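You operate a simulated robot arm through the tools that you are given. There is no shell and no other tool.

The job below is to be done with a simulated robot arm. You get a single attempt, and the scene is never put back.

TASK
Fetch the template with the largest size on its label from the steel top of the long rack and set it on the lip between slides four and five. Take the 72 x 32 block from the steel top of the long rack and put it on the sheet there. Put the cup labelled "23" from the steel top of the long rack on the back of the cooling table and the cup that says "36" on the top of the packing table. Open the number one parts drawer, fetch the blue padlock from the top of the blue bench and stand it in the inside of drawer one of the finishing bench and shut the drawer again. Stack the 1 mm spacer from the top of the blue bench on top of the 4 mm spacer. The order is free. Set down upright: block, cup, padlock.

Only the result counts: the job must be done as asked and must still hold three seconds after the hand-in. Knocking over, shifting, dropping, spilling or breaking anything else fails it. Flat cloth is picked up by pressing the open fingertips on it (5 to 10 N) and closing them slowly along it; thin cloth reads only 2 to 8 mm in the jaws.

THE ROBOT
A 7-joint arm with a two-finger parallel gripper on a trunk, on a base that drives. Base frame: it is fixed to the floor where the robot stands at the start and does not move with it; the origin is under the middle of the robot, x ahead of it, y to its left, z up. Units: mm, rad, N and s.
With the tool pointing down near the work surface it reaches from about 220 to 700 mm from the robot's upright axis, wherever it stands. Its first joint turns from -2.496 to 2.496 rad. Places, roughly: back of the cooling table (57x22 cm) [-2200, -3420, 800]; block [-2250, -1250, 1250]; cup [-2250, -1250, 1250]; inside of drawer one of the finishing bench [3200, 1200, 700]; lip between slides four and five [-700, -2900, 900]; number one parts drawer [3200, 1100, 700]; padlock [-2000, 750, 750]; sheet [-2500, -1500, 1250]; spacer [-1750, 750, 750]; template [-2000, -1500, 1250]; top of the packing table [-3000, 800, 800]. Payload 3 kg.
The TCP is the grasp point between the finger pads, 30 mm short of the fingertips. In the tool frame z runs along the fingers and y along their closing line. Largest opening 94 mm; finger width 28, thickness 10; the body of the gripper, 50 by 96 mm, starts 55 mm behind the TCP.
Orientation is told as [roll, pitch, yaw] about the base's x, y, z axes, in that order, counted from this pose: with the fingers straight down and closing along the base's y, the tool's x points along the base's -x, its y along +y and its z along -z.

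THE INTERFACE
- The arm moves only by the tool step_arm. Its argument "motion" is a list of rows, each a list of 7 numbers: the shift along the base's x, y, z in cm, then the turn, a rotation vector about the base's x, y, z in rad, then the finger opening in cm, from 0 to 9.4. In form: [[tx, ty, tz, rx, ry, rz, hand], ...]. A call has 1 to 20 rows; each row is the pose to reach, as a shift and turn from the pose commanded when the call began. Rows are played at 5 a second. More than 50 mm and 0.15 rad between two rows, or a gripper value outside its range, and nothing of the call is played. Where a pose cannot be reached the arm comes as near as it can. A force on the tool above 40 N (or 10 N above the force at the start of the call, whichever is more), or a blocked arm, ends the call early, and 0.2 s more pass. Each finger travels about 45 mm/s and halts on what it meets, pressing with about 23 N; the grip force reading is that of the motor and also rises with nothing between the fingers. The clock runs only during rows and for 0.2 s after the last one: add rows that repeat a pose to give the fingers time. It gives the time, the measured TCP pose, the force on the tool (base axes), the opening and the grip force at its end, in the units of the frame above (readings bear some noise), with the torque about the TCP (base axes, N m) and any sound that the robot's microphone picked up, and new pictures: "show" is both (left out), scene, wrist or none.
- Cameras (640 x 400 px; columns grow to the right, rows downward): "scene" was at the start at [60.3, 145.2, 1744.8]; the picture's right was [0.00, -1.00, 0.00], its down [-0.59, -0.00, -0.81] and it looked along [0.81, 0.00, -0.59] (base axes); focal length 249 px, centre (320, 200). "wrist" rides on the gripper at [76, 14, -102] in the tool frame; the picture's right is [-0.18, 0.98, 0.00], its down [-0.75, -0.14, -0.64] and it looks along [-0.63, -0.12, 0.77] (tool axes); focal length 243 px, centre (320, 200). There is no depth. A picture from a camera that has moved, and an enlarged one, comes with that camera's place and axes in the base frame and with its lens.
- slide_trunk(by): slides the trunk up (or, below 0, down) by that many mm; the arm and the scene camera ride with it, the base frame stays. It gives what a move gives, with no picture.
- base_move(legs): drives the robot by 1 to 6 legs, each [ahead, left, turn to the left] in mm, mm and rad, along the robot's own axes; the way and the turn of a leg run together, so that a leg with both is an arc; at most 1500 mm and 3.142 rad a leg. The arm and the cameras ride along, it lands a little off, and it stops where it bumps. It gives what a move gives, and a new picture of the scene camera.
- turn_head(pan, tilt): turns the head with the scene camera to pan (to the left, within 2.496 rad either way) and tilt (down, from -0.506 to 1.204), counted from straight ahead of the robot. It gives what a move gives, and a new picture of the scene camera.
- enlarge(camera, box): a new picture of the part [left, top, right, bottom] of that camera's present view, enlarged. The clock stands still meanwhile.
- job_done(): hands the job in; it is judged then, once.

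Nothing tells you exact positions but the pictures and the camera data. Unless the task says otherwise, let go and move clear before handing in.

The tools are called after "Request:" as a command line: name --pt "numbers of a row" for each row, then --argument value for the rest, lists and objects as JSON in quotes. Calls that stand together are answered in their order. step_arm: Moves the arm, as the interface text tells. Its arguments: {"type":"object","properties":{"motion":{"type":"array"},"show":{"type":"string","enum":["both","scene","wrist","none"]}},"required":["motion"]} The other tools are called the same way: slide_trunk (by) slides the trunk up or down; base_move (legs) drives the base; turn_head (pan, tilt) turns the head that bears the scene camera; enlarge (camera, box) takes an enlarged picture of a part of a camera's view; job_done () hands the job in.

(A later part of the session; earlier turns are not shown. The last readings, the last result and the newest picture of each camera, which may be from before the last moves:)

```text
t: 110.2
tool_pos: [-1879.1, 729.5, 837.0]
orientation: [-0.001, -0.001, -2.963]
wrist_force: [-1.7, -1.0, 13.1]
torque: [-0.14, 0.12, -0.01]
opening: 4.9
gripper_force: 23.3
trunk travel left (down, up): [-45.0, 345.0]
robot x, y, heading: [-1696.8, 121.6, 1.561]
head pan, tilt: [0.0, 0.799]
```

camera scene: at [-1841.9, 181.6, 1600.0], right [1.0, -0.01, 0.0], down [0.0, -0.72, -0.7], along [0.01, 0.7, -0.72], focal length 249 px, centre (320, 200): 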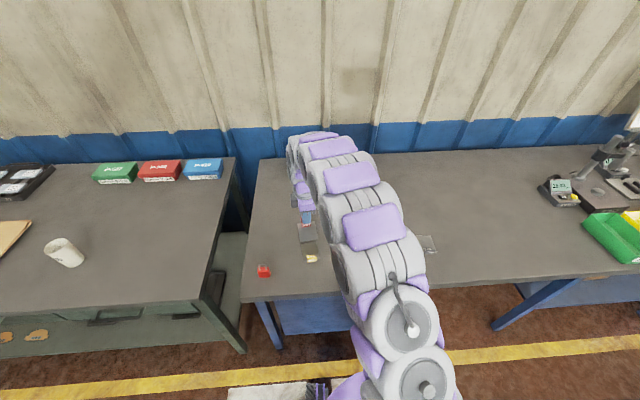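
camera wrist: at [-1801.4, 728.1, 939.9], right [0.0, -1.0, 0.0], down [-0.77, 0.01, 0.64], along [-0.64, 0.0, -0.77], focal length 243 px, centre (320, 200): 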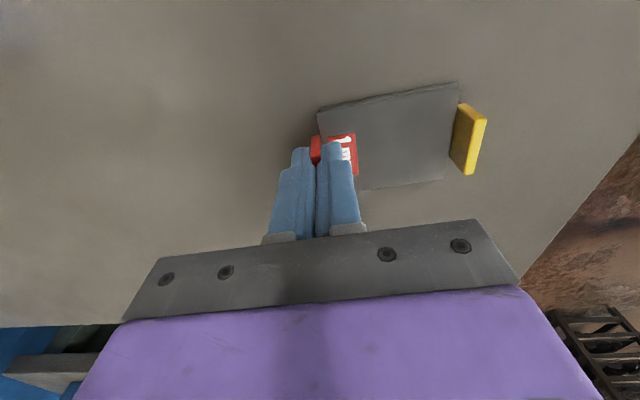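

Contact at 13 N. I'll ease 1.5 mm and open slowly, then rise.

Request:
step_arm --pt "0 0 0.15 0 0 0 0.4" --pt "0 0 0.15 0 0 0 1" --pt "0 0 0.15 0 0 0 2" --pt "0 0 0.15 0 0 0 3" --pt "0 0 0.15 0 0 0 4" --pt "0 0 0.15 0 0 0 4" --pt "0 0 2 0 0 0 4" --pt "0 0 5 0 0 0 4" --pt "0 0 9 0 0 0 4" --pt "0 0 13 0 0 0 4" --show "wrist"

Request:
enlarge --camera "wrist" --box '[290, 40, 482, 160]'

```text
t: 112.4
tool_pos: [-1877.3, 728.8, 967.4]
orientation: [0.004, -0.003, -2.961]
wrist_force: [0.3, -0.2, -1.0]
torque: [0.0, 0.04, -0.01]
opening: 39.9
gripper_force: 0.1
trunk travel left (down, up): [-45.0, 345.0]
robot x, y, heading: [-1698.4, 125.8, 1.563]
head pan, tilt: [0.0, 0.799]
camera wrist: at [-1801.0, 728.0, 1069.1], right [0.0, -1.0, 0.0], down [-0.77, 0.01, 0.64], along [-0.64, 0.0, -0.77], focal length 243 px, centre (320, 200)
```

wrist: 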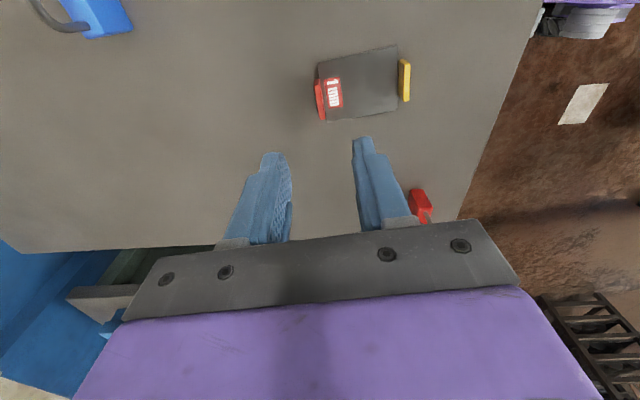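

```text
3.33 times, centred on (386, 100) of wrist
camera zoom: at [-1801.0, 728.0, 1069.1], right [0.0, -1.0, 0.0], down [-0.77, 0.01, 0.64], along [-0.64, 0.0, -0.77], focal length 809 px, centre (100, 533)
```

zoom: 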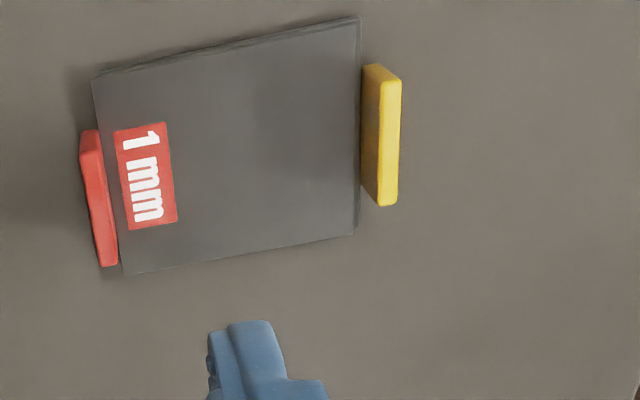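

The 1 mm spacer now lies squarely on the 4 mm one. Next is the drawer: I'll tuck the arm, turn it back to neutral, and drive to the finishing bench to see drawer one.

Request:
step_arm --pt "1.4 -2 1 0 0 -0.135 5" --pt "2.8 -4 2 0 0 -0.27 5" --pt "4.2 -6 3 0 0 -0.405 5" --pt "5.6 -8 4 0 0 -0.54 5" --pt "7 -10 5 0 0 -0.675 5" --pt "8.4 -12 5 0 0 -0.81 5" --pt "9.8 -14 5 0 0 -0.945 5" --pt "11.2 -16 5 0 0 -1.08 5" --pt "12.6 -18 5 0 0 -1.215 5" --pt "14 -20 5 0 0 -1.35 5" --pt "15.4 -22 5 0 0 -1.485 5" --pt "16.8 -24 5 0 0 -1.62 5" --pt "18 -26 5 0 0 -1.755 5" --show "none"

Request:
base_move --legs '[[-230, 0, 0], [0, 0, -1.565], [1500, 0, 0], [1500, 0, 0], [1300, 0, 0]]'

Request:
turn_head --pan 0.9 --tilt 0.5

```text
t: 115.2
tool_pos: [-1696.4, 469.7, 1016.1]
orientation: [0.003, -0.002, 1.565]
wrist_force: [1.3, 0.6, 0.7]
torque: [-0.01, 0.01, 0.0]
opening: 50.1
gripper_force: 0.0
trunk travel left (down, up): [-45.0, 345.0]
robot x, y, heading: [-1695.7, 126.8, 1.562]
head pan, tilt: [0.0, 0.799]
```

```text
t: 140.8
tool_pos: [2926.8, 91.6, 1015.4]
orientation: [0.0, -0.002, 0.063]
wrist_force: [0.4, 0.8, 0.1]
torque: [0.02, -0.02, 0.02]
opening: 49.8
gripper_force: 0.1
trunk travel left (down, up): [-45.0, 345.0]
robot x, y, heading: [2581.7, 69.8, 0.059]
head pan, tilt: [0.0, 0.799]
camera scene: at [2625.8, 214.9, 1600.2], right [0.06, -1.0, 0.0], down [-0.72, -0.04, -0.7], along [0.69, 0.04, -0.72], focal length 249 px, centre (320, 200)
```

scene: 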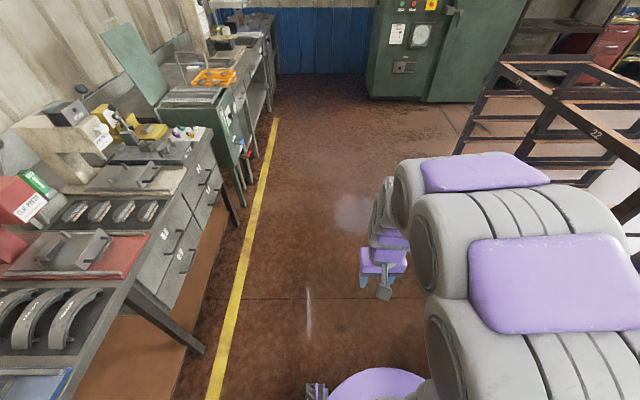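

```text
t: 142.0
tool_pos: [2928.0, 91.5, 1016.0]
orientation: [-0.001, -0.001, 0.062]
wrist_force: [0.4, 0.1, -0.1]
torque: [0.02, -0.02, -0.01]
opening: 49.9
gripper_force: 0.2
trunk travel left (down, up): [-45.0, 345.0]
robot x, y, heading: [2582.8, 67.4, 0.058]
head pan, tilt: [0.901, 0.499]
camera scene: at [2597.3, 284.7, 1626.1], right [0.82, -0.57, 0.0], down [-0.28, -0.39, -0.88], along [0.5, 0.72, -0.48], focal length 249 px, centre (320, 200)
```

scene: 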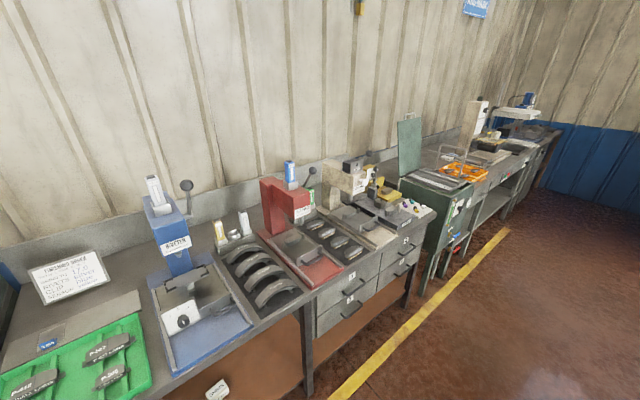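

The finishing bench with a block of four drawers is just ahead on the left. I'll zoom to read the drawer numbers.

Request:
enlarge --camera "scene" --box '[290, 220, 450, 320]'

Request:
base_move --legs '[[550, 0, 0], [0, 0, 1.51]]'

Request:
turn_head --pan 0.1 --tilt 0.75

```text
4.00 times, centred on (370, 270) of scene
camera zoom: at [2597.3, 284.7, 1626.1], right [0.82, -0.57, 0.0], down [-0.28, -0.39, -0.88], along [0.5, 0.72, -0.48], focal length 998 px, centre (120, -80)
```

zoom: 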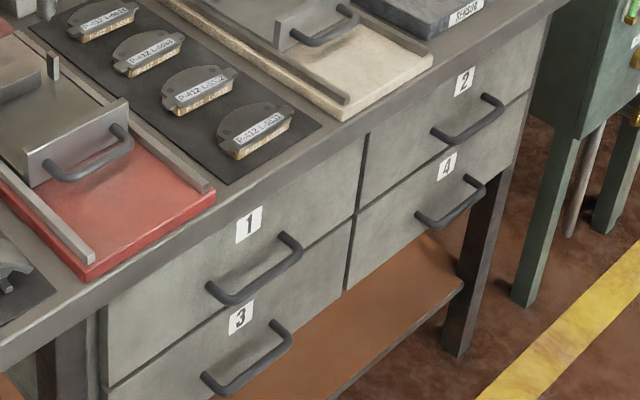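

```text
t: 148.8
tool_pos: [3151.8, 444.9, 1016.8]
orientation: [-0.001, -0.002, 1.538]
wrist_force: [-0.3, 0.9, 0.7]
torque: [-0.02, 0.02, -0.02]
opening: 50.1
gripper_force: 0.0
trunk travel left (down, up): [-45.0, 345.0]
robot x, y, heading: [3141.3, 100.6, 1.531]
head pan, tilt: [0.901, 0.499]
camera scene: at [2928.7, 138.1, 1626.1], right [0.65, 0.76, 0.0], down [0.36, -0.31, -0.88], along [-0.67, 0.57, -0.48], focal length 249 px, centre (320, 200)
```

scene: 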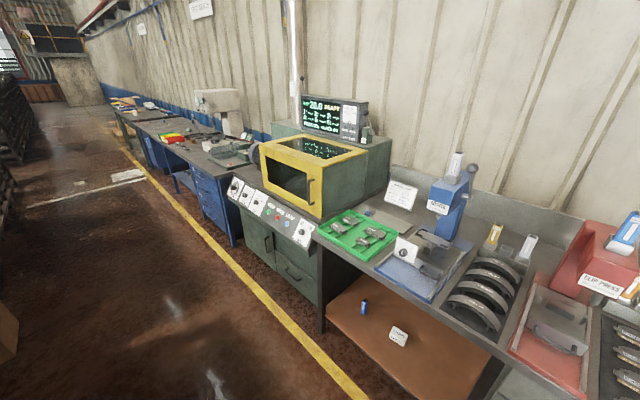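

```text
t: 150.0
tool_pos: [3152.1, 445.6, 1016.0]
orientation: [0.0, -0.003, 1.537]
wrist_force: [0.1, 0.6, 0.5]
torque: [-0.03, 0.0, 0.03]
opening: 50.0
gripper_force: 0.0
trunk travel left (down, up): [-45.0, 345.0]
robot x, y, heading: [3142.8, 98.7, 1.535]
head pan, tilt: [0.099, 0.75]
camera scene: at [2992.7, 161.7, 1604.2], right [1.0, 0.06, 0.0], down [0.04, -0.68, -0.73], along [-0.05, 0.73, -0.68], focal length 249 px, centre (320, 200)
```

scene: 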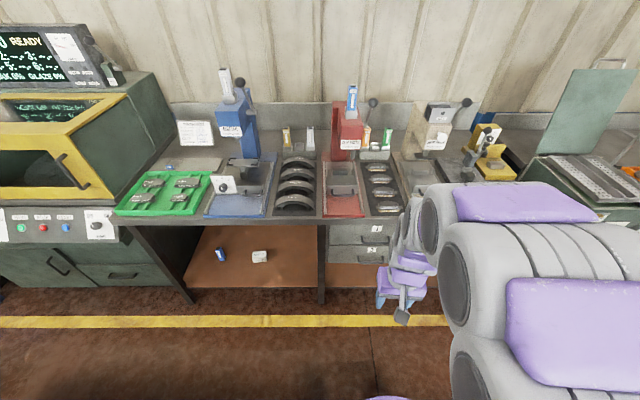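

Drawer 1 is the upper-left one with a bar handle. I'll zoom in on it from here.

Request:
enlarge --camera "scene" --box '[310, 190, 438, 270]'

Request:
step_arm --pt "0 0 0 0 0 0 5" --show "wrist"

```text
5.00 times, centred on (374, 230) of scene
camera zoom: at [2992.7, 161.7, 1604.2], right [1.0, 0.06, 0.0], down [0.04, -0.68, -0.73], along [-0.05, 0.73, -0.68], focal length 1247 px, centre (50, 50)
```

zoom: 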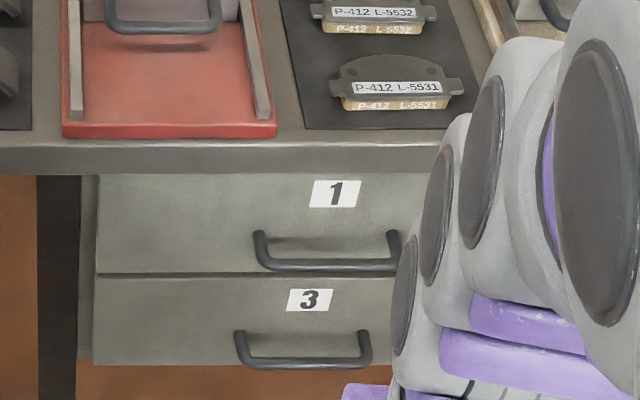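

```text
t: 150.4
tool_pos: [3152.2, 445.2, 1016.2]
orientation: [0.001, 0.0, 1.537]
wrist_force: [-0.2, 0.7, 0.6]
torque: [0.01, 0.0, 0.01]
opening: 49.9
gripper_force: 0.0
trunk travel left (down, up): [-45.0, 345.0]
robot x, y, heading: [3142.0, 99.6, 1.534]
head pan, tilt: [0.099, 0.75]
camera wrist: at [3135.1, 368.1, 1117.7], right [-0.98, 0.22, 0.0], down [0.17, 0.75, 0.64], along [0.14, 0.63, -0.77], focal length 243 px, centre (320, 200)
```

wrist: 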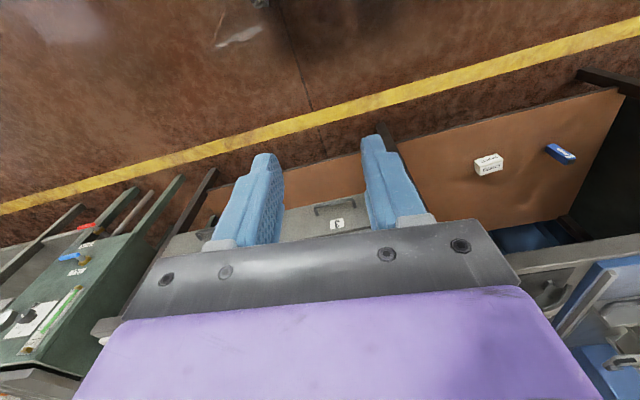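

I place drawer 1's handle bar at about (3195, 843, 720), sticking out 40 mm from the drawer front at y≈883. I'll square up the robot, then turn the tool to point horizontally with the fingers closing vertically.

Request:
base_move --legs '[[60, -50, 0.036]]'

Request:
step_arm --pt "0 0 -1 0 0 -0.142 5" --pt "0 0 -2 0 0 -0.284 5" --pt "0 0 -3 0 0 -0.426 5" --pt "0 0 -4 0 0 -0.568 5" --pt "0 0 -5 0 0 -0.71 5" --pt "0 0 -6 0 0 -0.852 5" --pt "0 0 -7 0 0 -0.994 5" --pt "0 0 -8 0 0 -1.136 5" --pt "0 0 -9 0 0 -1.278 5" --pt "0 0 -10 0 0 -1.42 5" --pt "0 0 -10 0 0 -1.56 5" --show "scene"

```text
t: 151.4
tool_pos: [3165.1, 504.8, 1015.7]
orientation: [-0.02, -0.003, 1.578]
wrist_force: [0.6, 0.2, 0.1]
torque: [-0.01, 0.01, 0.01]
opening: 50.2
gripper_force: 0.0
trunk travel left (down, up): [-45.0, 345.0]
robot x, y, heading: [3185.1, 157.7, 1.566]
head pan, tilt: [0.099, 0.75]
camera scene: at [3005.6, 216.4, 1601.0], right [0.99, 0.1, 0.02], down [0.08, -0.68, -0.73], along [-0.06, 0.73, -0.68], focal length 249 px, centre (320, 200)
```

scene: 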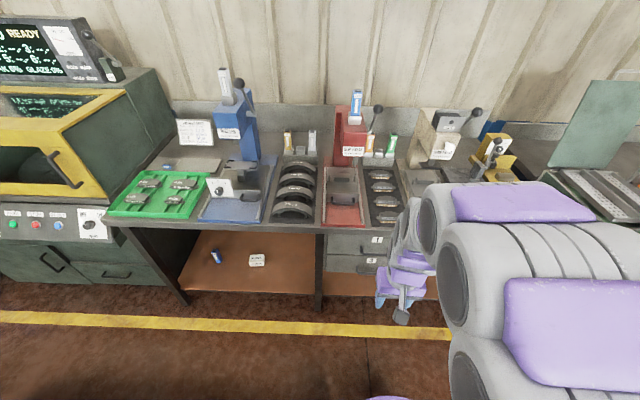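

```text
t: 153.8
tool_pos: [3177.4, 503.5, 916.2]
orientation: [-0.003, -0.009, 0.016]
wrist_force: [-0.8, 0.0, 0.2]
torque: [0.01, -0.05, -0.01]
opening: 50.0
gripper_force: 0.1
trunk travel left (down, up): [-45.0, 345.0]
robot x, y, heading: [3185.4, 159.1, 1.569]
head pan, tilt: [0.099, 0.75]
camera scene: at [3023.3, 215.6, 1603.2], right [1.0, 0.1, 0.01], down [0.07, -0.68, -0.73], along [-0.07, 0.73, -0.68], focal length 249 px, centre (320, 200)
```

scene: 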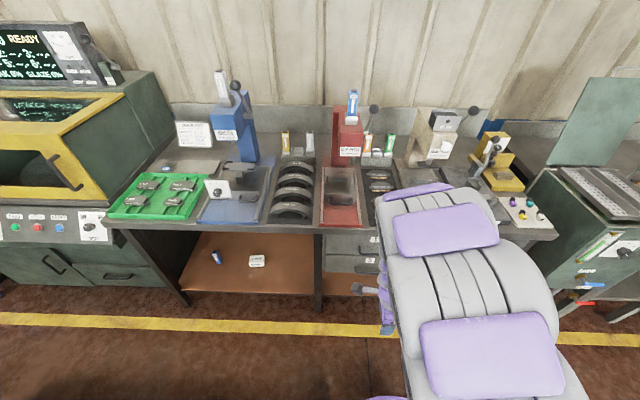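

The sway has settled. Now I'll tip the tool forward to horizontal while moving it toward the handle.

Request:
step_arm --pt "0.15 2 -1.6 0.131 0 0 5" --pt "0.3 4 -3.2 0.262 0 0 5" --pt "0.45 6 -4.9 0.393 0 0 5" --pt "0.6 8 -6.5 0.524 0 0 5" --pt "0.75 10 -8.2 0.655 0 0 5" --pt "0.9 12 -9.8 0.785 0 0 5" --pt "1.05 14 -11.4 0.916 0 0 5" --pt "1.2 16 -13 1.047 0 0 5" --pt "1.35 18 -14.7 1.178 0 0 5" --pt "1.5 20 -16.3 1.309 0 0 5" --pt "1.65 22 -18 1.44 0 0 5" --pt "1.8 24 -19.6 1.571 0 0 6" --pt "1.8 24 -19.6 1.571 0 0 6" --show "both"

```text
t: 156.6
tool_pos: [3202.1, 745.9, 719.6]
orientation: [1.573, -0.016, -0.003]
wrist_force: [-0.2, 0.1, 0.6]
torque: [0.03, 0.0, -0.01]
opening: 60.0
gripper_force: 0.1
out of reach, approached as far as the arm can: row 1, 2, 3, 4, 5, 6, 7, 8, 9
trunk travel left (down, up): [-45.0, 345.0]
robot x, y, heading: [3186.9, 158.8, 1.568]
head pan, tilt: [0.099, 0.75]
camera scene: at [3035.1, 217.2, 1604.1], right [1.0, 0.1, 0.0], down [0.07, -0.68, -0.73], along [-0.07, 0.73, -0.68], focal length 249 px, centre (320, 200)
camera wrist: at [3124.8, 641.1, 731.1], right [0.17, 0.0, 0.99], down [0.75, -0.64, -0.13], along [0.64, 0.76, -0.11], focal length 243 px, centre (320, 200)
```

scene: 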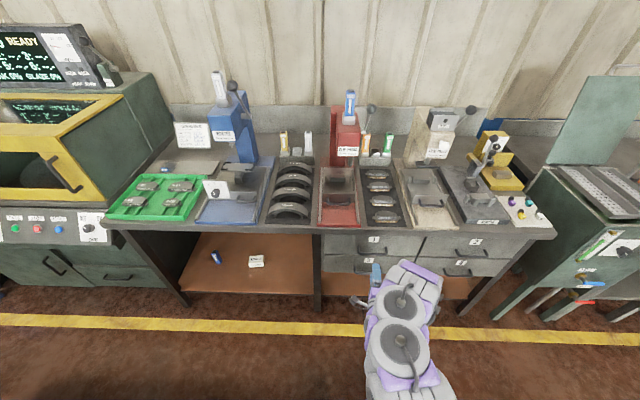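
wrist: 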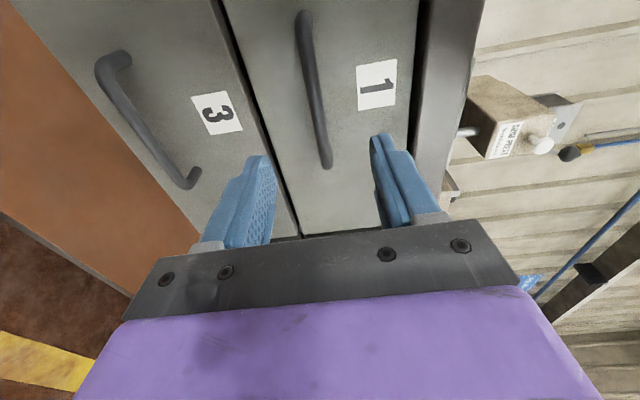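

Handle 1 lies right ahead between the fingers at z≈717. I'll advance 90 mm and close on the bar.

Request:
step_arm --pt "0 3 -0.1 0 0 0 6" --pt "0 6 -0.2 0 0 0 6" --pt "0 9 -0.3 0 0 0 6" --pt "0 9 -0.3 0 0 0 6" --show "both"

```text
t: 157.6
tool_pos: [3201.6, 832.9, 718.8]
orientation: [1.569, -0.018, -0.002]
wrist_force: [0.0, -0.3, -0.5]
torque: [-0.01, 0.01, -0.03]
opening: 59.8
gripper_force: 0.0
trunk travel left (down, up): [-45.0, 345.0]
robot x, y, heading: [3187.0, 161.4, 1.571]
head pan, tilt: [0.099, 0.75]
camera scene: at [3034.9, 217.7, 1604.1], right [1.0, 0.1, 0.0], down [0.07, -0.68, -0.73], along [-0.07, 0.73, -0.68], focal length 249 px, centre (320, 200)
camera wrist: at [3124.2, 729.6, 730.7], right [0.17, 0.0, 0.99], down [0.75, -0.65, -0.13], along [0.64, 0.76, -0.11], focal length 243 px, centre (320, 200)
```

scene: 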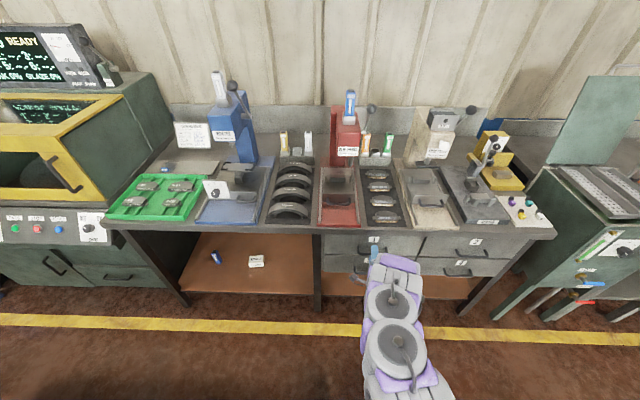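
wrist: 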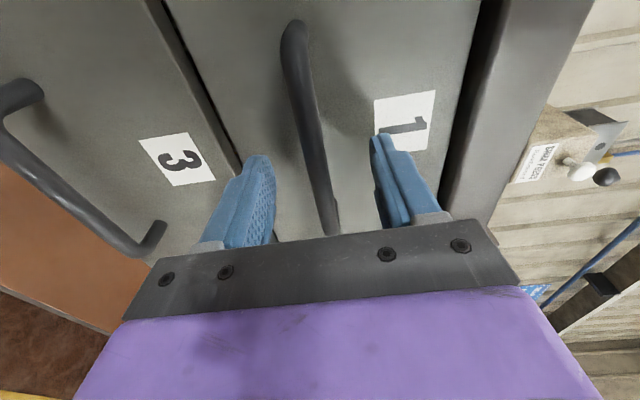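

The bar is between the fingers. I'll advance 5 mm more, close, and start a gentle pull with the arm.

Request:
step_arm --pt "0 0.5 0 0 0 0 6" --pt "0 0.5 0 0 0 0 5" --pt "0 0.5 0 0 0 0 4" --pt "0 0.5 0 0 0 0 3" --pt "0 0.5 0 0 0 0 2" --pt "0 0.5 0 0 0 0 1" --pt "0 0.5 0 0 0 0 0.3" --pt "0 0.5 0 0 0 0 0.3" --show "wrist"

```text
t: 159.4
tool_pos: [3202.9, 838.2, 718.1]
orientation: [1.57, -0.015, -0.004]
wrist_force: [0.3, -0.2, -0.6]
torque: [-0.18, 1.28, -0.1]
opening: 11.9
gripper_force: 44.4
trunk travel left (down, up): [-45.0, 345.0]
robot x, y, heading: [3185.2, 155.9, 1.57]
head pan, tilt: [0.099, 0.75]
camera wrist: at [3124.5, 734.7, 730.2], right [0.17, 0.0, 0.99], down [0.75, -0.64, -0.13], along [0.64, 0.76, -0.11], focal length 243 px, centre (320, 200)
```

wrist: 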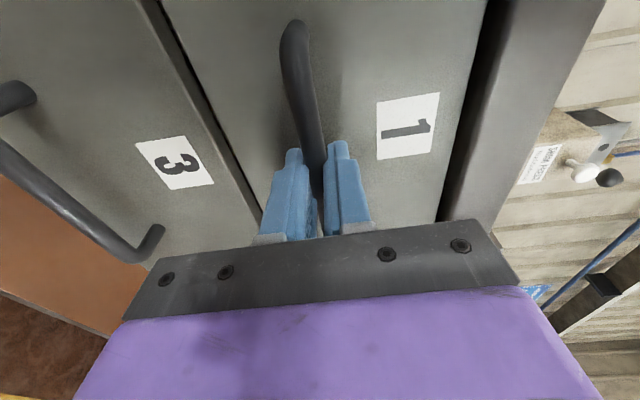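

Handle gripped (12 mm). I'll pull it out 10 cm with the arm and watch the forces.

Request:
step_arm --pt "0 -1 0 0 0 0 0.3" --pt "0 -2 0 0 0 0 0.3" --pt "0 -4 0 0 0 0 0.3" --pt "0 -6 0 0 0 0 0.3" --pt "0 -8 0 0 0 0 0.3" --pt "0 -10 0 0 0 0 0.3" --pt "0 -10 0 0 0 0 0.3" --show "both"

```text
t: 161.0
tool_pos: [3208.4, 738.9, 719.4]
orientation: [1.571, -0.018, -0.01]
wrist_force: [30.8, 2.4, 11.1]
torque: [-0.02, 1.13, -0.67]
opening: 11.9
gripper_force: 44.9
trunk travel left (down, up): [-45.0, 345.0]
robot x, y, heading: [3184.2, 161.7, 1.571]
head pan, tilt: [0.099, 0.75]
camera scene: at [3046.1, 215.4, 1605.3], right [1.0, 0.1, -0.01], down [0.06, -0.68, -0.73], along [-0.07, 0.73, -0.68], focal length 249 px, centre (320, 200)
camera wrist: at [3130.3, 636.1, 729.8], right [0.17, 0.0, 0.99], down [0.75, -0.65, -0.13], along [0.64, 0.76, -0.11], focal length 243 px, centre (320, 200)
```

scene: 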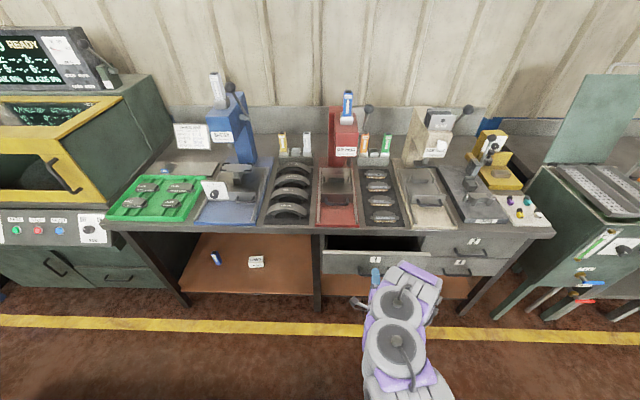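
wrist: 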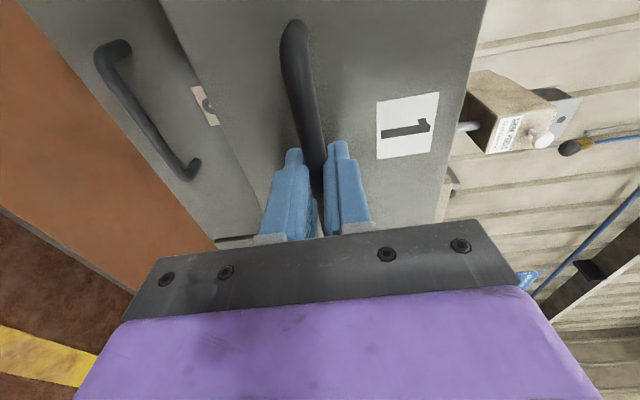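

The drawer slides out well, but a sideways force of 31 N has built up from body sway. I'll pause a moment and see how it settles.

Request:
step_arm --pt "0 0 0 0 0 0 1.6" --pt "0 0 0 0 0 0 1.6" --pt "0 0 0 0 0 0 1.6" --show "scene"

```text
t: 161.8
tool_pos: [3205.2, 738.7, 717.2]
orientation: [1.57, -0.013, -0.005]
wrist_force: [0.0, -0.1, 0.3]
torque: [0.0, -0.01, -0.02]
opening: 15.7
gripper_force: 0.0
trunk travel left (down, up): [-45.0, 345.0]
robot x, y, heading: [3187.5, 160.1, 1.568]
head pan, tilt: [0.099, 0.75]
camera scene: at [3041.6, 217.1, 1604.6], right [1.0, 0.1, 0.0], down [0.06, -0.68, -0.73], along [-0.07, 0.73, -0.68], focal length 249 px, centre (320, 200)
```

scene: 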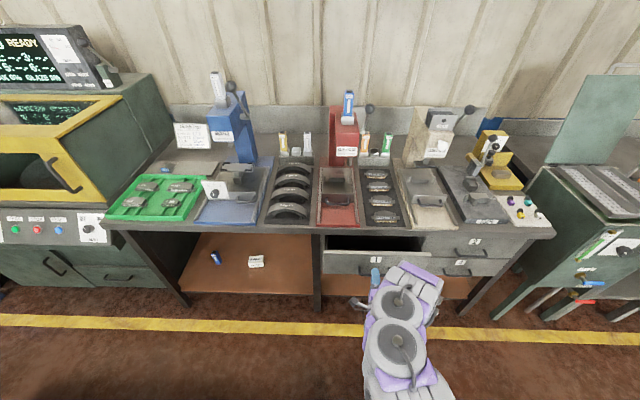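

Force is gone. I'll re-grip the bar and back the base up by 140 mm to open the drawer further.

Request:
step_arm --pt "0 0 0 0 0 0 1.2" --pt "0 0 0 0 0 0 0.6" --pt "0 0 0 0 0 0 0.3" --pt "0 0 0 0 0 0 0.3" --show "none"

Request:
base_move --legs '[[-140, 0, 0]]'

```text
t: 162.8
tool_pos: [3202.8, 739.4, 718.3]
orientation: [1.572, -0.016, 0.0]
wrist_force: [-1.7, 0.9, 13.5]
torque: [0.01, 1.31, 0.44]
opening: 11.9
gripper_force: 44.9
trunk travel left (down, up): [-45.0, 345.0]
robot x, y, heading: [3184.2, 159.4, 1.569]
head pan, tilt: [0.099, 0.75]
```

```text
t: 164.4
tool_pos: [3210.7, 598.3, 718.7]
orientation: [1.575, -0.03, -0.03]
wrist_force: [18.7, 0.8, -6.2]
torque: [-0.08, 1.31, 1.17]
opening: 12.3
gripper_force: 45.4
trunk travel left (down, up): [-45.0, 345.0]
robot x, y, heading: [3185.7, 15.2, 1.564]
head pan, tilt: [0.099, 0.75]
stopped in leg 1: the force on the tool passed its limit at 44 N (the readings are from after the stop); the commanded pose is now the measured one
camera scene: at [3043.3, 77.8, 1604.6], right [1.0, 0.09, 0.0], down [0.06, -0.68, -0.73], along [-0.07, 0.73, -0.68], focal length 249 px, centre (320, 200)
```

scene: 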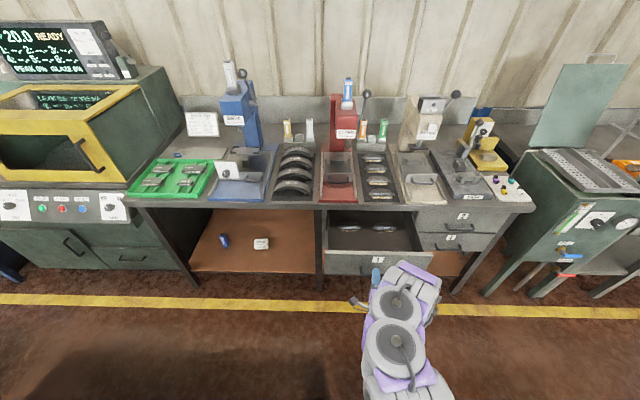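

The drawer is open about 240 mm. I'll release the handle, back off and zoom into the drawer.

Request:
step_arm --pt "0 0 0 0 0 0 1.5" --pt "0 0 0 0 0 0 3" --pt "0 0 0 0 0 0 4.5" --pt "0 0 0 0 0 0 6" --pt "0 0 0 0 0 0 6" --show "none"

Request:
enlarge --camera "scene" --box '[300, 190, 460, 290]'

Request:
base_move --legs '[[-180, 0, 0]]'

```text
t: 165.7
tool_pos: [3205.1, 598.3, 718.6]
orientation: [1.576, -0.03, -0.023]
wrist_force: [-0.4, -0.6, 0.1]
torque: [0.0, 0.02, 0.03]
opening: 59.9
gripper_force: 0.2
trunk travel left (down, up): [-45.0, 345.0]
robot x, y, heading: [3187.4, 15.1, 1.568]
head pan, tilt: [0.099, 0.75]
```

```text
4.00 times, centred on (380, 240) of scene
camera zoom: at [3035.7, 76.7, 1604.1], right [1.0, 0.09, 0.0], down [0.06, -0.68, -0.73], along [-0.07, 0.73, -0.68], focal length 998 px, centre (80, 40)
```

zoom: 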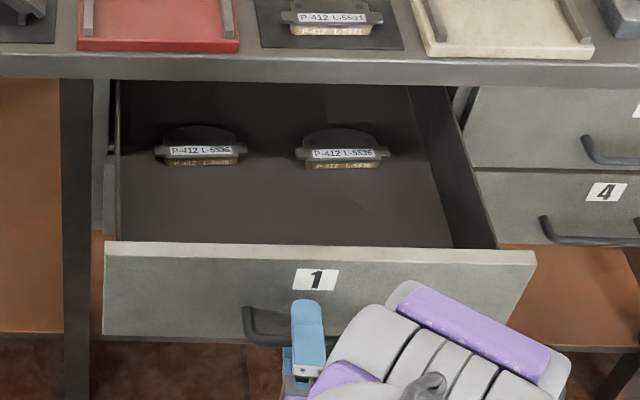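

```text
t: 167.2
tool_pos: [3205.3, 415.4, 718.9]
orientation: [1.577, -0.032, -0.022]
wrist_force: [-0.6, 0.5, -0.2]
torque: [0.0, 0.01, -0.02]
opening: 59.9
gripper_force: 0.0
trunk travel left (down, up): [-45.0, 345.0]
robot x, y, heading: [3185.7, -167.0, 1.567]
head pan, tilt: [0.099, 0.75]
camera scene: at [3035.1, -105.4, 1604.2], right [1.0, 0.09, 0.0], down [0.06, -0.68, -0.73], along [-0.07, 0.73, -0.68], focal length 249 px, centre (320, 200)
```

scene: 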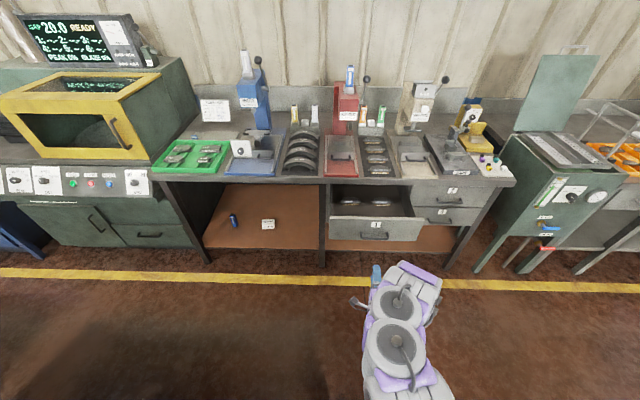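

Drawer one holds two brake pads at the back, with roughly 190 mm of free floor in front of them. I'll turn the tool back to pointing down and return to the blue bench for the padlock.

Request:
step_arm --pt "0 -0.5 3 0 0 0 6" --pt "0 -1 6 -0.131 0 0 6" --pt "0 -2 9 -0.262 0 0 6" --pt "0 -3 12 -0.393 0 0 6" --pt "0 -4 15 -0.524 0 0 6" --pt "0 -5 18 -0.655 0 0 6" --pt "0 -6 20 -0.785 0 0 6" --pt "0 -7 22 -0.916 0 0 6" --pt "0 -8 24 -1.047 0 0 6" --pt "0 -9.5 26 -1.178 0 0 6" --pt "0 -11 28 -1.309 0 0 6" --pt "0 -12.5 29 -1.44 0 0 6" --pt "0 -14 30 -1.575 0 0 6" --pt "0 -14 30 -1.575 0 0 6" --show "scene"

```text
t: 170.2
tool_pos: [3204.3, 274.2, 1020.7]
orientation: [-0.001, -0.023, 0.029]
wrist_force: [0.4, 0.5, 0.4]
torque: [0.01, 0.03, 0.01]
opening: 59.9
gripper_force: 0.1
out of reach, approached as far as the arm can: row 4, 5, 6, 7
trunk travel left (down, up): [-45.0, 345.0]
robot x, y, heading: [3186.4, -168.1, 1.56]
head pan, tilt: [0.099, 0.75]
camera scene: at [3036.1, -106.3, 1604.3], right [1.0, 0.09, 0.0], down [0.06, -0.68, -0.73], along [-0.07, 0.73, -0.68], focal length 249 px, centre (320, 200)
```

scene: 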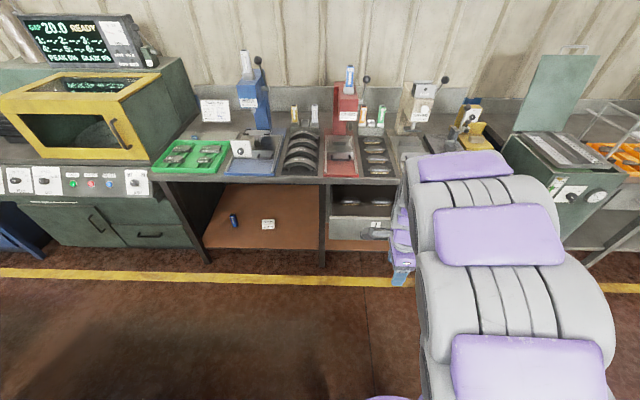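

I'll level the tool and drive sideways back along the aisle in two parts to keep clear of the benches.

Request:
step_arm --pt "0 -3 0 0 0.023 -0.029 6" --pt "0 -6 0 0 0.023 -0.029 6" --show "none"

Request:
base_move --legs '[[0, 1500, 0], [0, 1200, 0]]'

```text
t: 170.8
tool_pos: [3204.6, 214.8, 1020.8]
orientation: [0.001, 0.0, 0.0]
wrist_force: [-0.1, 0.4, -0.1]
torque: [-0.01, 0.01, 0.03]
opening: 60.1
gripper_force: 0.0
trunk travel left (down, up): [-45.0, 345.0]
robot x, y, heading: [3182.0, -164.7, 1.564]
head pan, tilt: [0.099, 0.75]
```

```text
t: 184.0
tool_pos: [467.1, 206.3, 1022.1]
orientation: [0.002, 0.0, 0.022]
wrist_force: [0.4, -0.1, -0.4]
torque: [-0.02, 0.02, -0.02]
opening: 60.0
gripper_force: 0.1
trunk travel left (down, up): [-45.0, 345.0]
robot x, y, heading: [455.3, -171.7, 1.584]
head pan, tilt: [0.099, 0.75]
camera scene: at [305.3, -118.6, 1604.3], right [0.99, 0.12, 0.0], down [0.08, -0.68, -0.73], along [-0.08, 0.73, -0.68], focal length 249 px, centre (320, 200)
```

scene: 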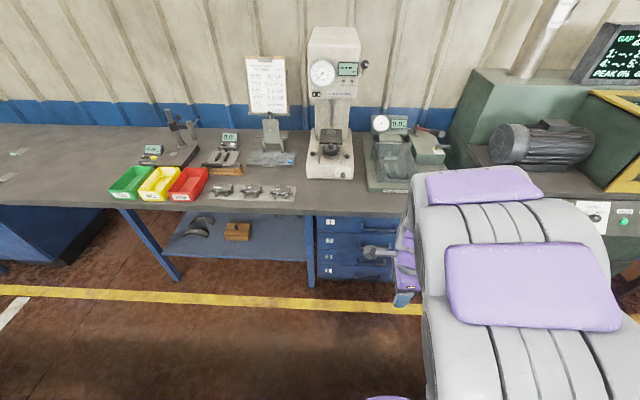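

Good, still centred in the aisle. Continuing to the padlock end of the blue bench.

Request:
base_move --legs '[[0, 1500, -0.014], [0, 760, 0], [290, 0, 0]]'

Request:
turn_head --pan 0.1 --tilt 0.8

Request:
enlarge --camera "scene" --box '[240, 140, 400, 240]'

```text
t: 196.7
tool_pos: [-1766.6, 484.7, 1021.6]
orientation: [0.0, 0.003, 0.003]
wrist_force: [0.2, 0.2, 0.3]
torque: [-0.02, -0.02, 0.04]
opening: 60.2
gripper_force: 0.0
trunk travel left (down, up): [-45.0, 345.0]
robot x, y, heading: [-1784.8, 104.3, 1.568]
head pan, tilt: [0.099, 0.75]
camera scene: at [-1933.1, 164.2, 1604.5], right [1.0, 0.1, 0.0], down [0.07, -0.68, -0.73], along [-0.07, 0.73, -0.68], focal length 249 px, centre (320, 200)
```

scene: 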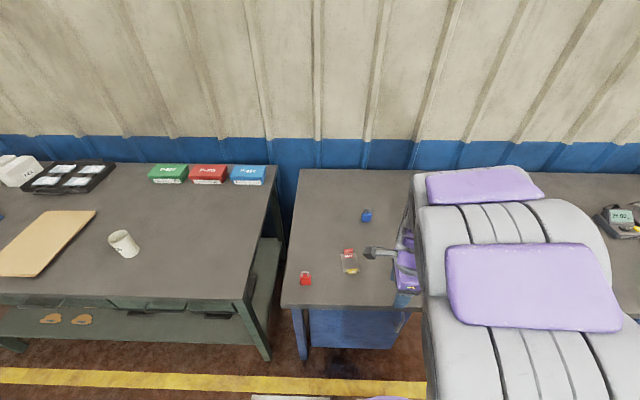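

```text
t: 197.3
tool_pos: [-1769.6, 485.0, 1021.2]
orientation: [0.001, 0.0, 0.003]
wrist_force: [-0.3, 0.5, -0.5]
torque: [0.0, 0.01, 0.01]
opening: 60.2
gripper_force: 0.1
trunk travel left (down, up): [-45.0, 345.0]
robot x, y, heading: [-1784.8, 106.8, 1.574]
head pan, tilt: [0.099, 0.799]
camera scene: at [-1936.5, 161.2, 1600.2], right [1.0, 0.1, 0.0], down [0.07, -0.71, -0.7], along [-0.07, 0.69, -0.72], focal length 249 px, centre (320, 200)
```

scene: 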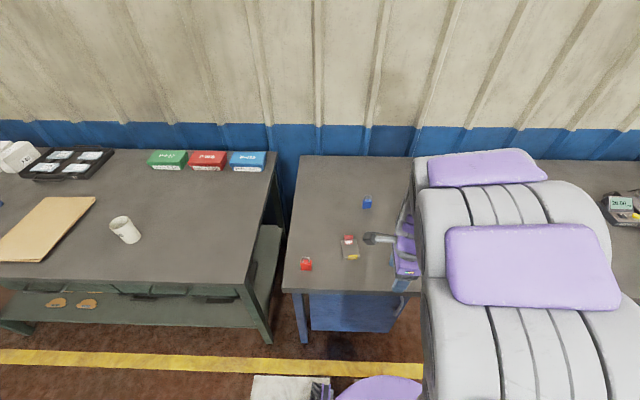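

```text
4.00 times, centred on (320, 190) of scene
camera zoom: at [-1936.5, 161.2, 1600.2], right [1.0, 0.1, 0.0], down [0.07, -0.71, -0.7], along [-0.07, 0.69, -0.72], focal length 998 px, centre (320, 240)
```

zoom: 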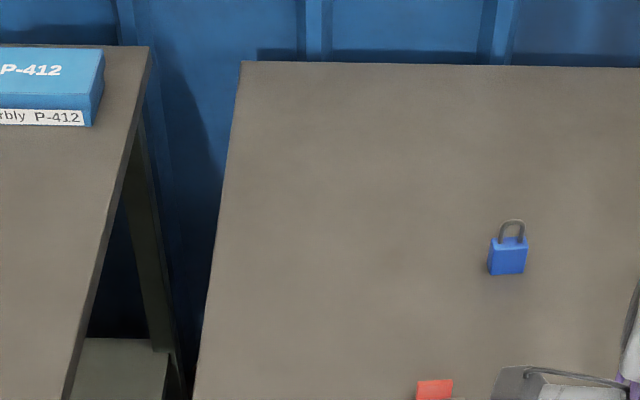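

The blue padlock is at about (-1808, 905), just beyond comfortable reach. I'll edge the base forward about 100 mm and test the reach from above.

Request:
base_move --legs '[[100, 20, 0]]'

Request:
step_arm --pt "-0.6 4.5 0 0 0 0 6" --pt "-1.2 9 0 0 0 0 6" --pt "-1.8 13.5 0 0 0 0 6" --pt "-2.2 18 0 0 0 0 6" --pt "-2.2 22.5 0 0 0 0 6" --pt "-2.2 26 0 0 0 0 6" --pt "-2.2 26 0 0 0 0 6" --show "both"

```text
t: 198.5
tool_pos: [-1780.6, 586.3, 1019.6]
orientation: [0.002, 0.004, 0.003]
wrist_force: [0.5, 0.2, 1.1]
torque: [-0.01, 0.04, 0.02]
opening: 60.4
gripper_force: 0.0
trunk travel left (down, up): [-45.0, 345.0]
robot x, y, heading: [-1805.1, 205.0, 1.567]
head pan, tilt: [0.099, 0.799]
camera scene: at [-1945.2, 262.8, 1601.0], right [1.0, 0.1, -0.01], down [0.07, -0.72, -0.7], along [-0.07, 0.69, -0.72], focal length 249 px, centre (320, 200)
```

scene: 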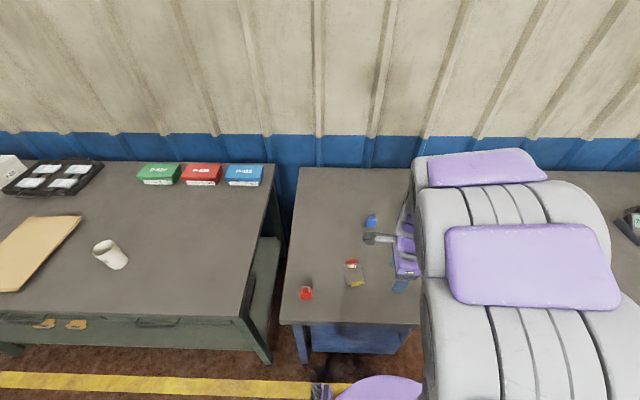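

```text
t: 200.1
tool_pos: [-1806.4, 845.3, 1021.5]
orientation: [0.003, 0.002, 0.003]
wrist_force: [-0.6, 0.1, -0.5]
torque: [0.0, -0.02, -0.02]
opening: 60.1
gripper_force: 0.1
trunk travel left (down, up): [-45.0, 345.0]
robot x, y, heading: [-1804.5, 206.8, 1.57]
head pan, tilt: [0.099, 0.799]
camera scene: at [-1952.8, 263.3, 1600.3], right [1.0, 0.1, 0.0], down [0.07, -0.72, -0.7], along [-0.07, 0.69, -0.72], focal length 249 px, centre (320, 200)
camera wrist: at [-1884.8, 857.2, 1123.4], right [0.18, 0.98, 0.0], down [0.75, -0.14, 0.64], along [0.63, -0.11, -0.77], focal length 243 px, centre (320, 200)
```

scene: 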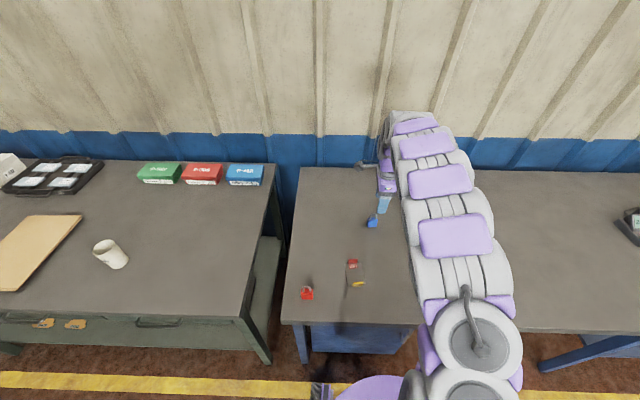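
wrist: 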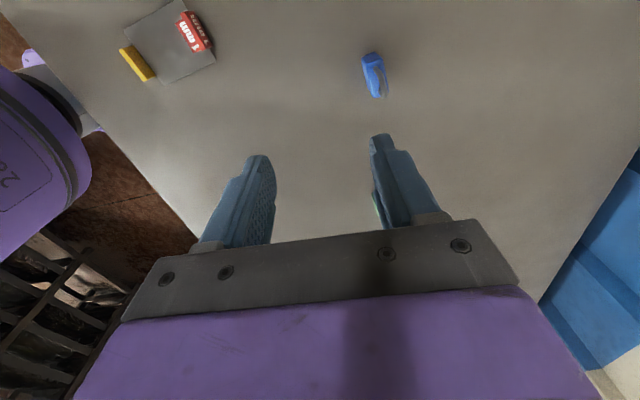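

I see the padlock in the wrist view; enlarging to locate it and its orientation.

Request:
enlarge --camera "wrist" --box '[320, 30, 448, 110]'

Request:
enlarge --camera "scene" --box '[330, 190, 426, 250]'

```text
5.00 times, centred on (384, 70) of wrist
camera zoom: at [-1884.8, 857.2, 1123.4], right [0.18, 0.98, 0.0], down [0.75, -0.14, 0.64], along [0.63, -0.11, -0.77], focal length 1213 px, centre (0, 850)
```

zoom: 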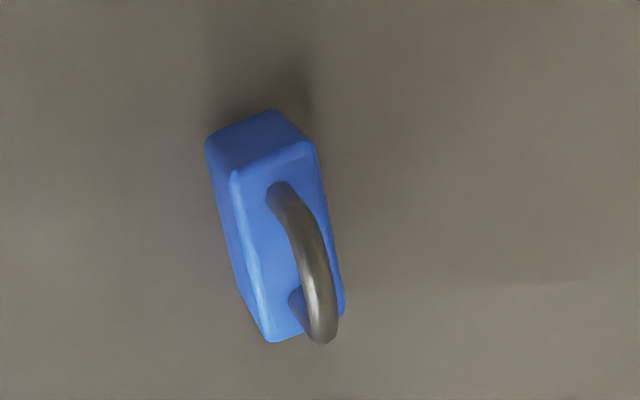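

```text
6.67 times, centred on (378, 220) of scene
camera zoom: at [-1952.8, 263.3, 1600.3], right [1.0, 0.1, 0.0], down [0.07, -0.72, -0.7], along [-0.07, 0.69, -0.72], focal length 1663 px, centre (-67, 67)
```

zoom: 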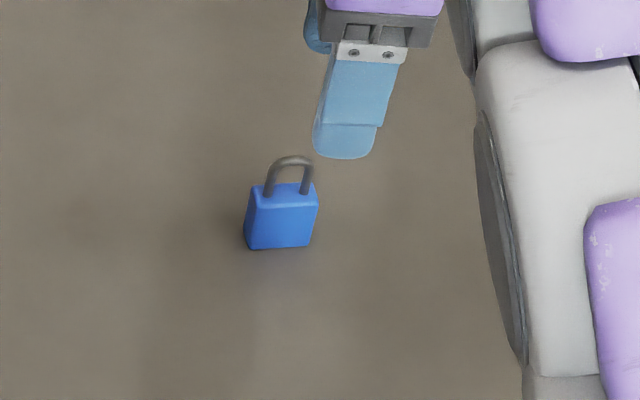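

The padlock body is about 36 x 17 x 37 mm, centred at (-1807, 907), turned +0.17 rad, shackle top at z≈860. I'll go above it with matching yaw and check reach.

Request:
step_arm --pt "0 2 -3 0 0 0.085 6" --pt "0 4 -6 0 0 0.167 6" --pt "0 6.1 -9 0 0 0.167 6" --pt "0 6.1 -12 0 0 0.167 6" --pt "0 6.1 -12 0 0 0.167 6" --show "wrist"

Request:
enlarge --camera "wrist" --box '[240, 60, 432, 180]'

```text
t: 201.3
tool_pos: [-1808.5, 904.4, 901.4]
orientation: [0.004, 0.0, 0.17]
wrist_force: [0.0, -0.3, 0.2]
torque: [0.02, 0.03, 0.0]
opening: 59.9
gripper_force: 0.1
trunk travel left (down, up): [-45.0, 345.0]
robot x, y, heading: [-1805.9, 205.8, 1.569]
head pan, tilt: [0.099, 0.799]
camera wrist: at [-1886.5, 904.8, 1003.4], right [0.01, 1.0, 0.0], down [0.77, -0.01, 0.64], along [0.64, -0.01, -0.77], focal length 243 px, centre (320, 200)
```

wrist: 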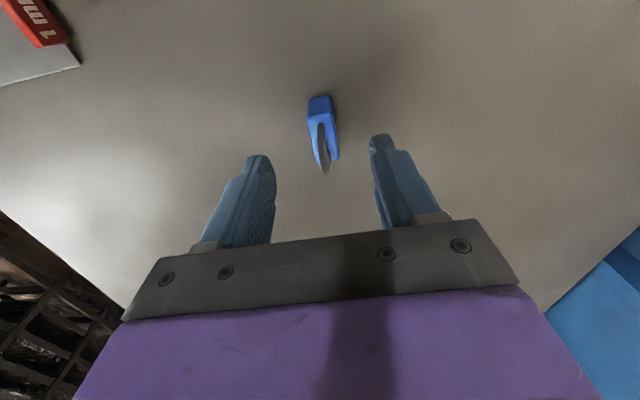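

```text
3.33 times, centred on (336, 120) of wrist
camera zoom: at [-1886.5, 904.8, 1003.4], right [0.01, 1.0, 0.0], down [0.77, -0.01, 0.64], along [0.64, -0.01, -0.77], focal length 809 px, centre (267, 467)
```

zoom: 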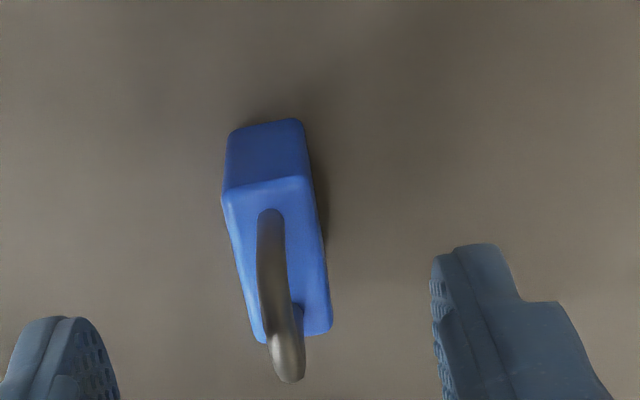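

Well aligned. I'll shift (+2.5, +2.5) mm, lower over the padlock and close.

Request:
step_arm --pt "0.25 0.25 -2 0 0 0.01 6" --pt "0.25 0.25 -4.5 0 0 0.01 6" --pt "0.25 0.25 -6.5 0 0 0.01 6" --pt "0.25 0.25 -6.5 0 0 0.01 5" --pt "0.25 0.25 -6.5 0 0 0.01 4" --pt "0.25 0.25 -6.5 0 0 0.01 3" --pt "0.25 0.25 -6.5 0 0 0.01 2" --pt "0.25 0.25 -6.5 0 0 0.01 1.4" --pt "0.25 0.25 -6.5 0 0 0.01 1.2" --pt "0.25 0.25 -6.5 0 0 0.01 1.2" --show "wrist"

```text
t: 203.5
tool_pos: [-1805.8, 908.1, 836.2]
orientation: [0.005, 0.0, 0.18]
wrist_force: [0.6, 1.2, 0.8]
torque: [-0.01, -0.05, 0.05]
opening: 22.8
gripper_force: 22.9
trunk travel left (down, up): [-45.0, 345.0]
robot x, y, heading: [-1801.2, 204.4, 1.567]
head pan, tilt: [0.099, 0.799]
camera wrist: at [-1884.6, 906.6, 937.7], right [0.0, 1.0, 0.0], down [0.77, -0.01, 0.64], along [0.64, 0.0, -0.77], focal length 243 px, centre (320, 200)
```

wrist: 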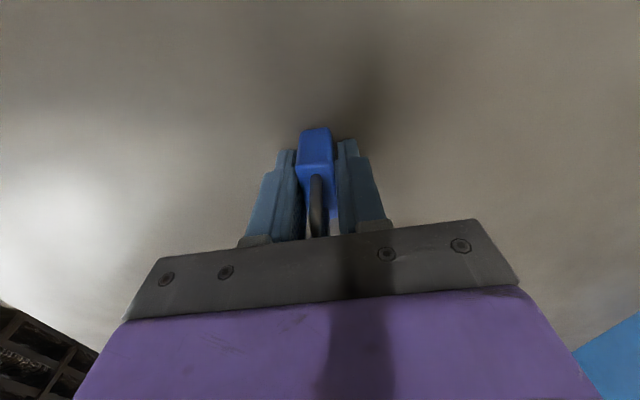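

The padlock is held at 23 mm. I'll lift it, pull in the arm, and check.

Request:
step_arm --pt "0 0 2 0 0 0 1.2" --pt "0 0 5 0 0 0 1.2" --pt "0 0 9 0 0 0 1.2" --pt "0 0 13 0 0 0 1.2" --pt "0 -3 17 0 0 0 1.2" --pt "0 -7 20 0 0 -0.06 1.2" --pt "0 -12 20 0 0 -0.12 1.2" --pt "0 -17 20 0 0 -0.18 1.2" --pt "0 -22 20 0 0 -0.18 1.2" --pt "0 -27 20 0 0 -0.18 1.2" --pt "0 -32 20 0 0 -0.18 1.2" --show "both"

```text
t: 205.9
tool_pos: [-1804.3, 585.4, 1034.9]
orientation: [0.001, -0.002, 0.001]
wrist_force: [-0.4, -0.2, -0.4]
torque: [-0.01, 0.0, 0.02]
opening: 22.9
gripper_force: 23.2
trunk travel left (down, up): [-45.0, 345.0]
robot x, y, heading: [-1806.0, 208.4, 1.569]
head pan, tilt: [0.099, 0.799]
camera scene: at [-1955.0, 259.6, 1600.2], right [1.0, 0.1, 0.0], down [0.07, -0.71, -0.7], along [-0.07, 0.69, -0.72], focal length 249 px, centre (320, 200)
camera wrist: at [-1881.6, 598.0, 1137.0], right [0.18, 0.98, 0.0], down [0.75, -0.14, 0.64], along [0.63, -0.12, -0.77], focal length 243 px, centre (320, 200)
```

scene: 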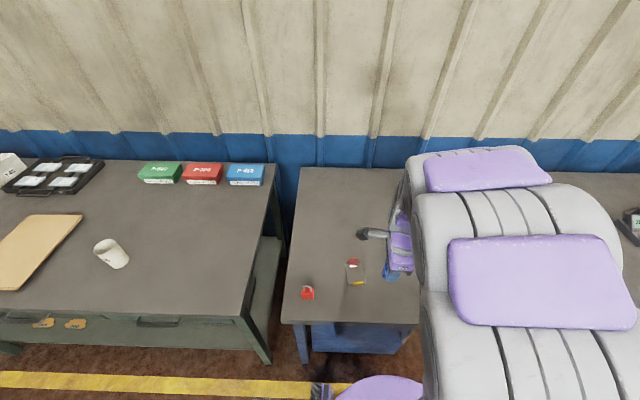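
wrist: 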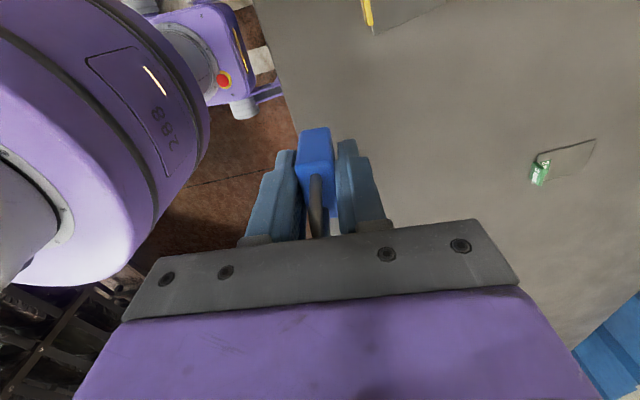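

Secure. Now back off the bench and drive sideways to the open drawer, again in two parts.

Request:
base_move --legs '[[-380, 0, 0], [0, -1500, 0], [0, -1300, 0]]'

```text
t: 221.4
tool_pos: [983.4, 242.0, 1035.8]
orientation: [0.003, -0.003, 0.026]
wrist_force: [-0.7, 0.1, -0.4]
torque: [0.01, 0.02, -0.01]
opening: 23.0
gripper_force: 22.9
trunk travel left (down, up): [-45.0, 345.0]
robot x, y, heading: [991.1, -133.5, 1.6]
head pan, tilt: [0.099, 0.799]
camera scene: at [841.2, -87.4, 1600.0], right [0.99, 0.12, 0.0], down [0.09, -0.71, -0.7], along [-0.08, 0.69, -0.72], focal length 249 px, centre (320, 200)
```

scene: 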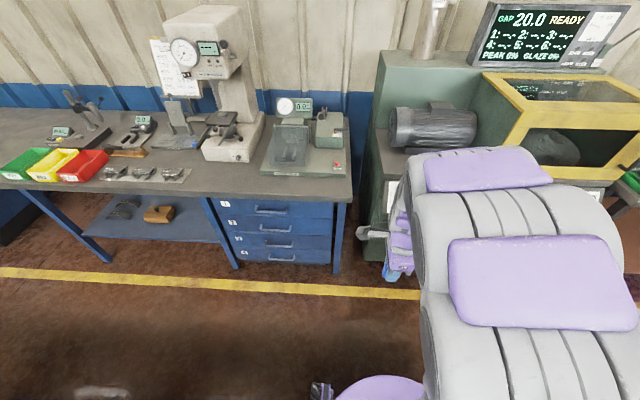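

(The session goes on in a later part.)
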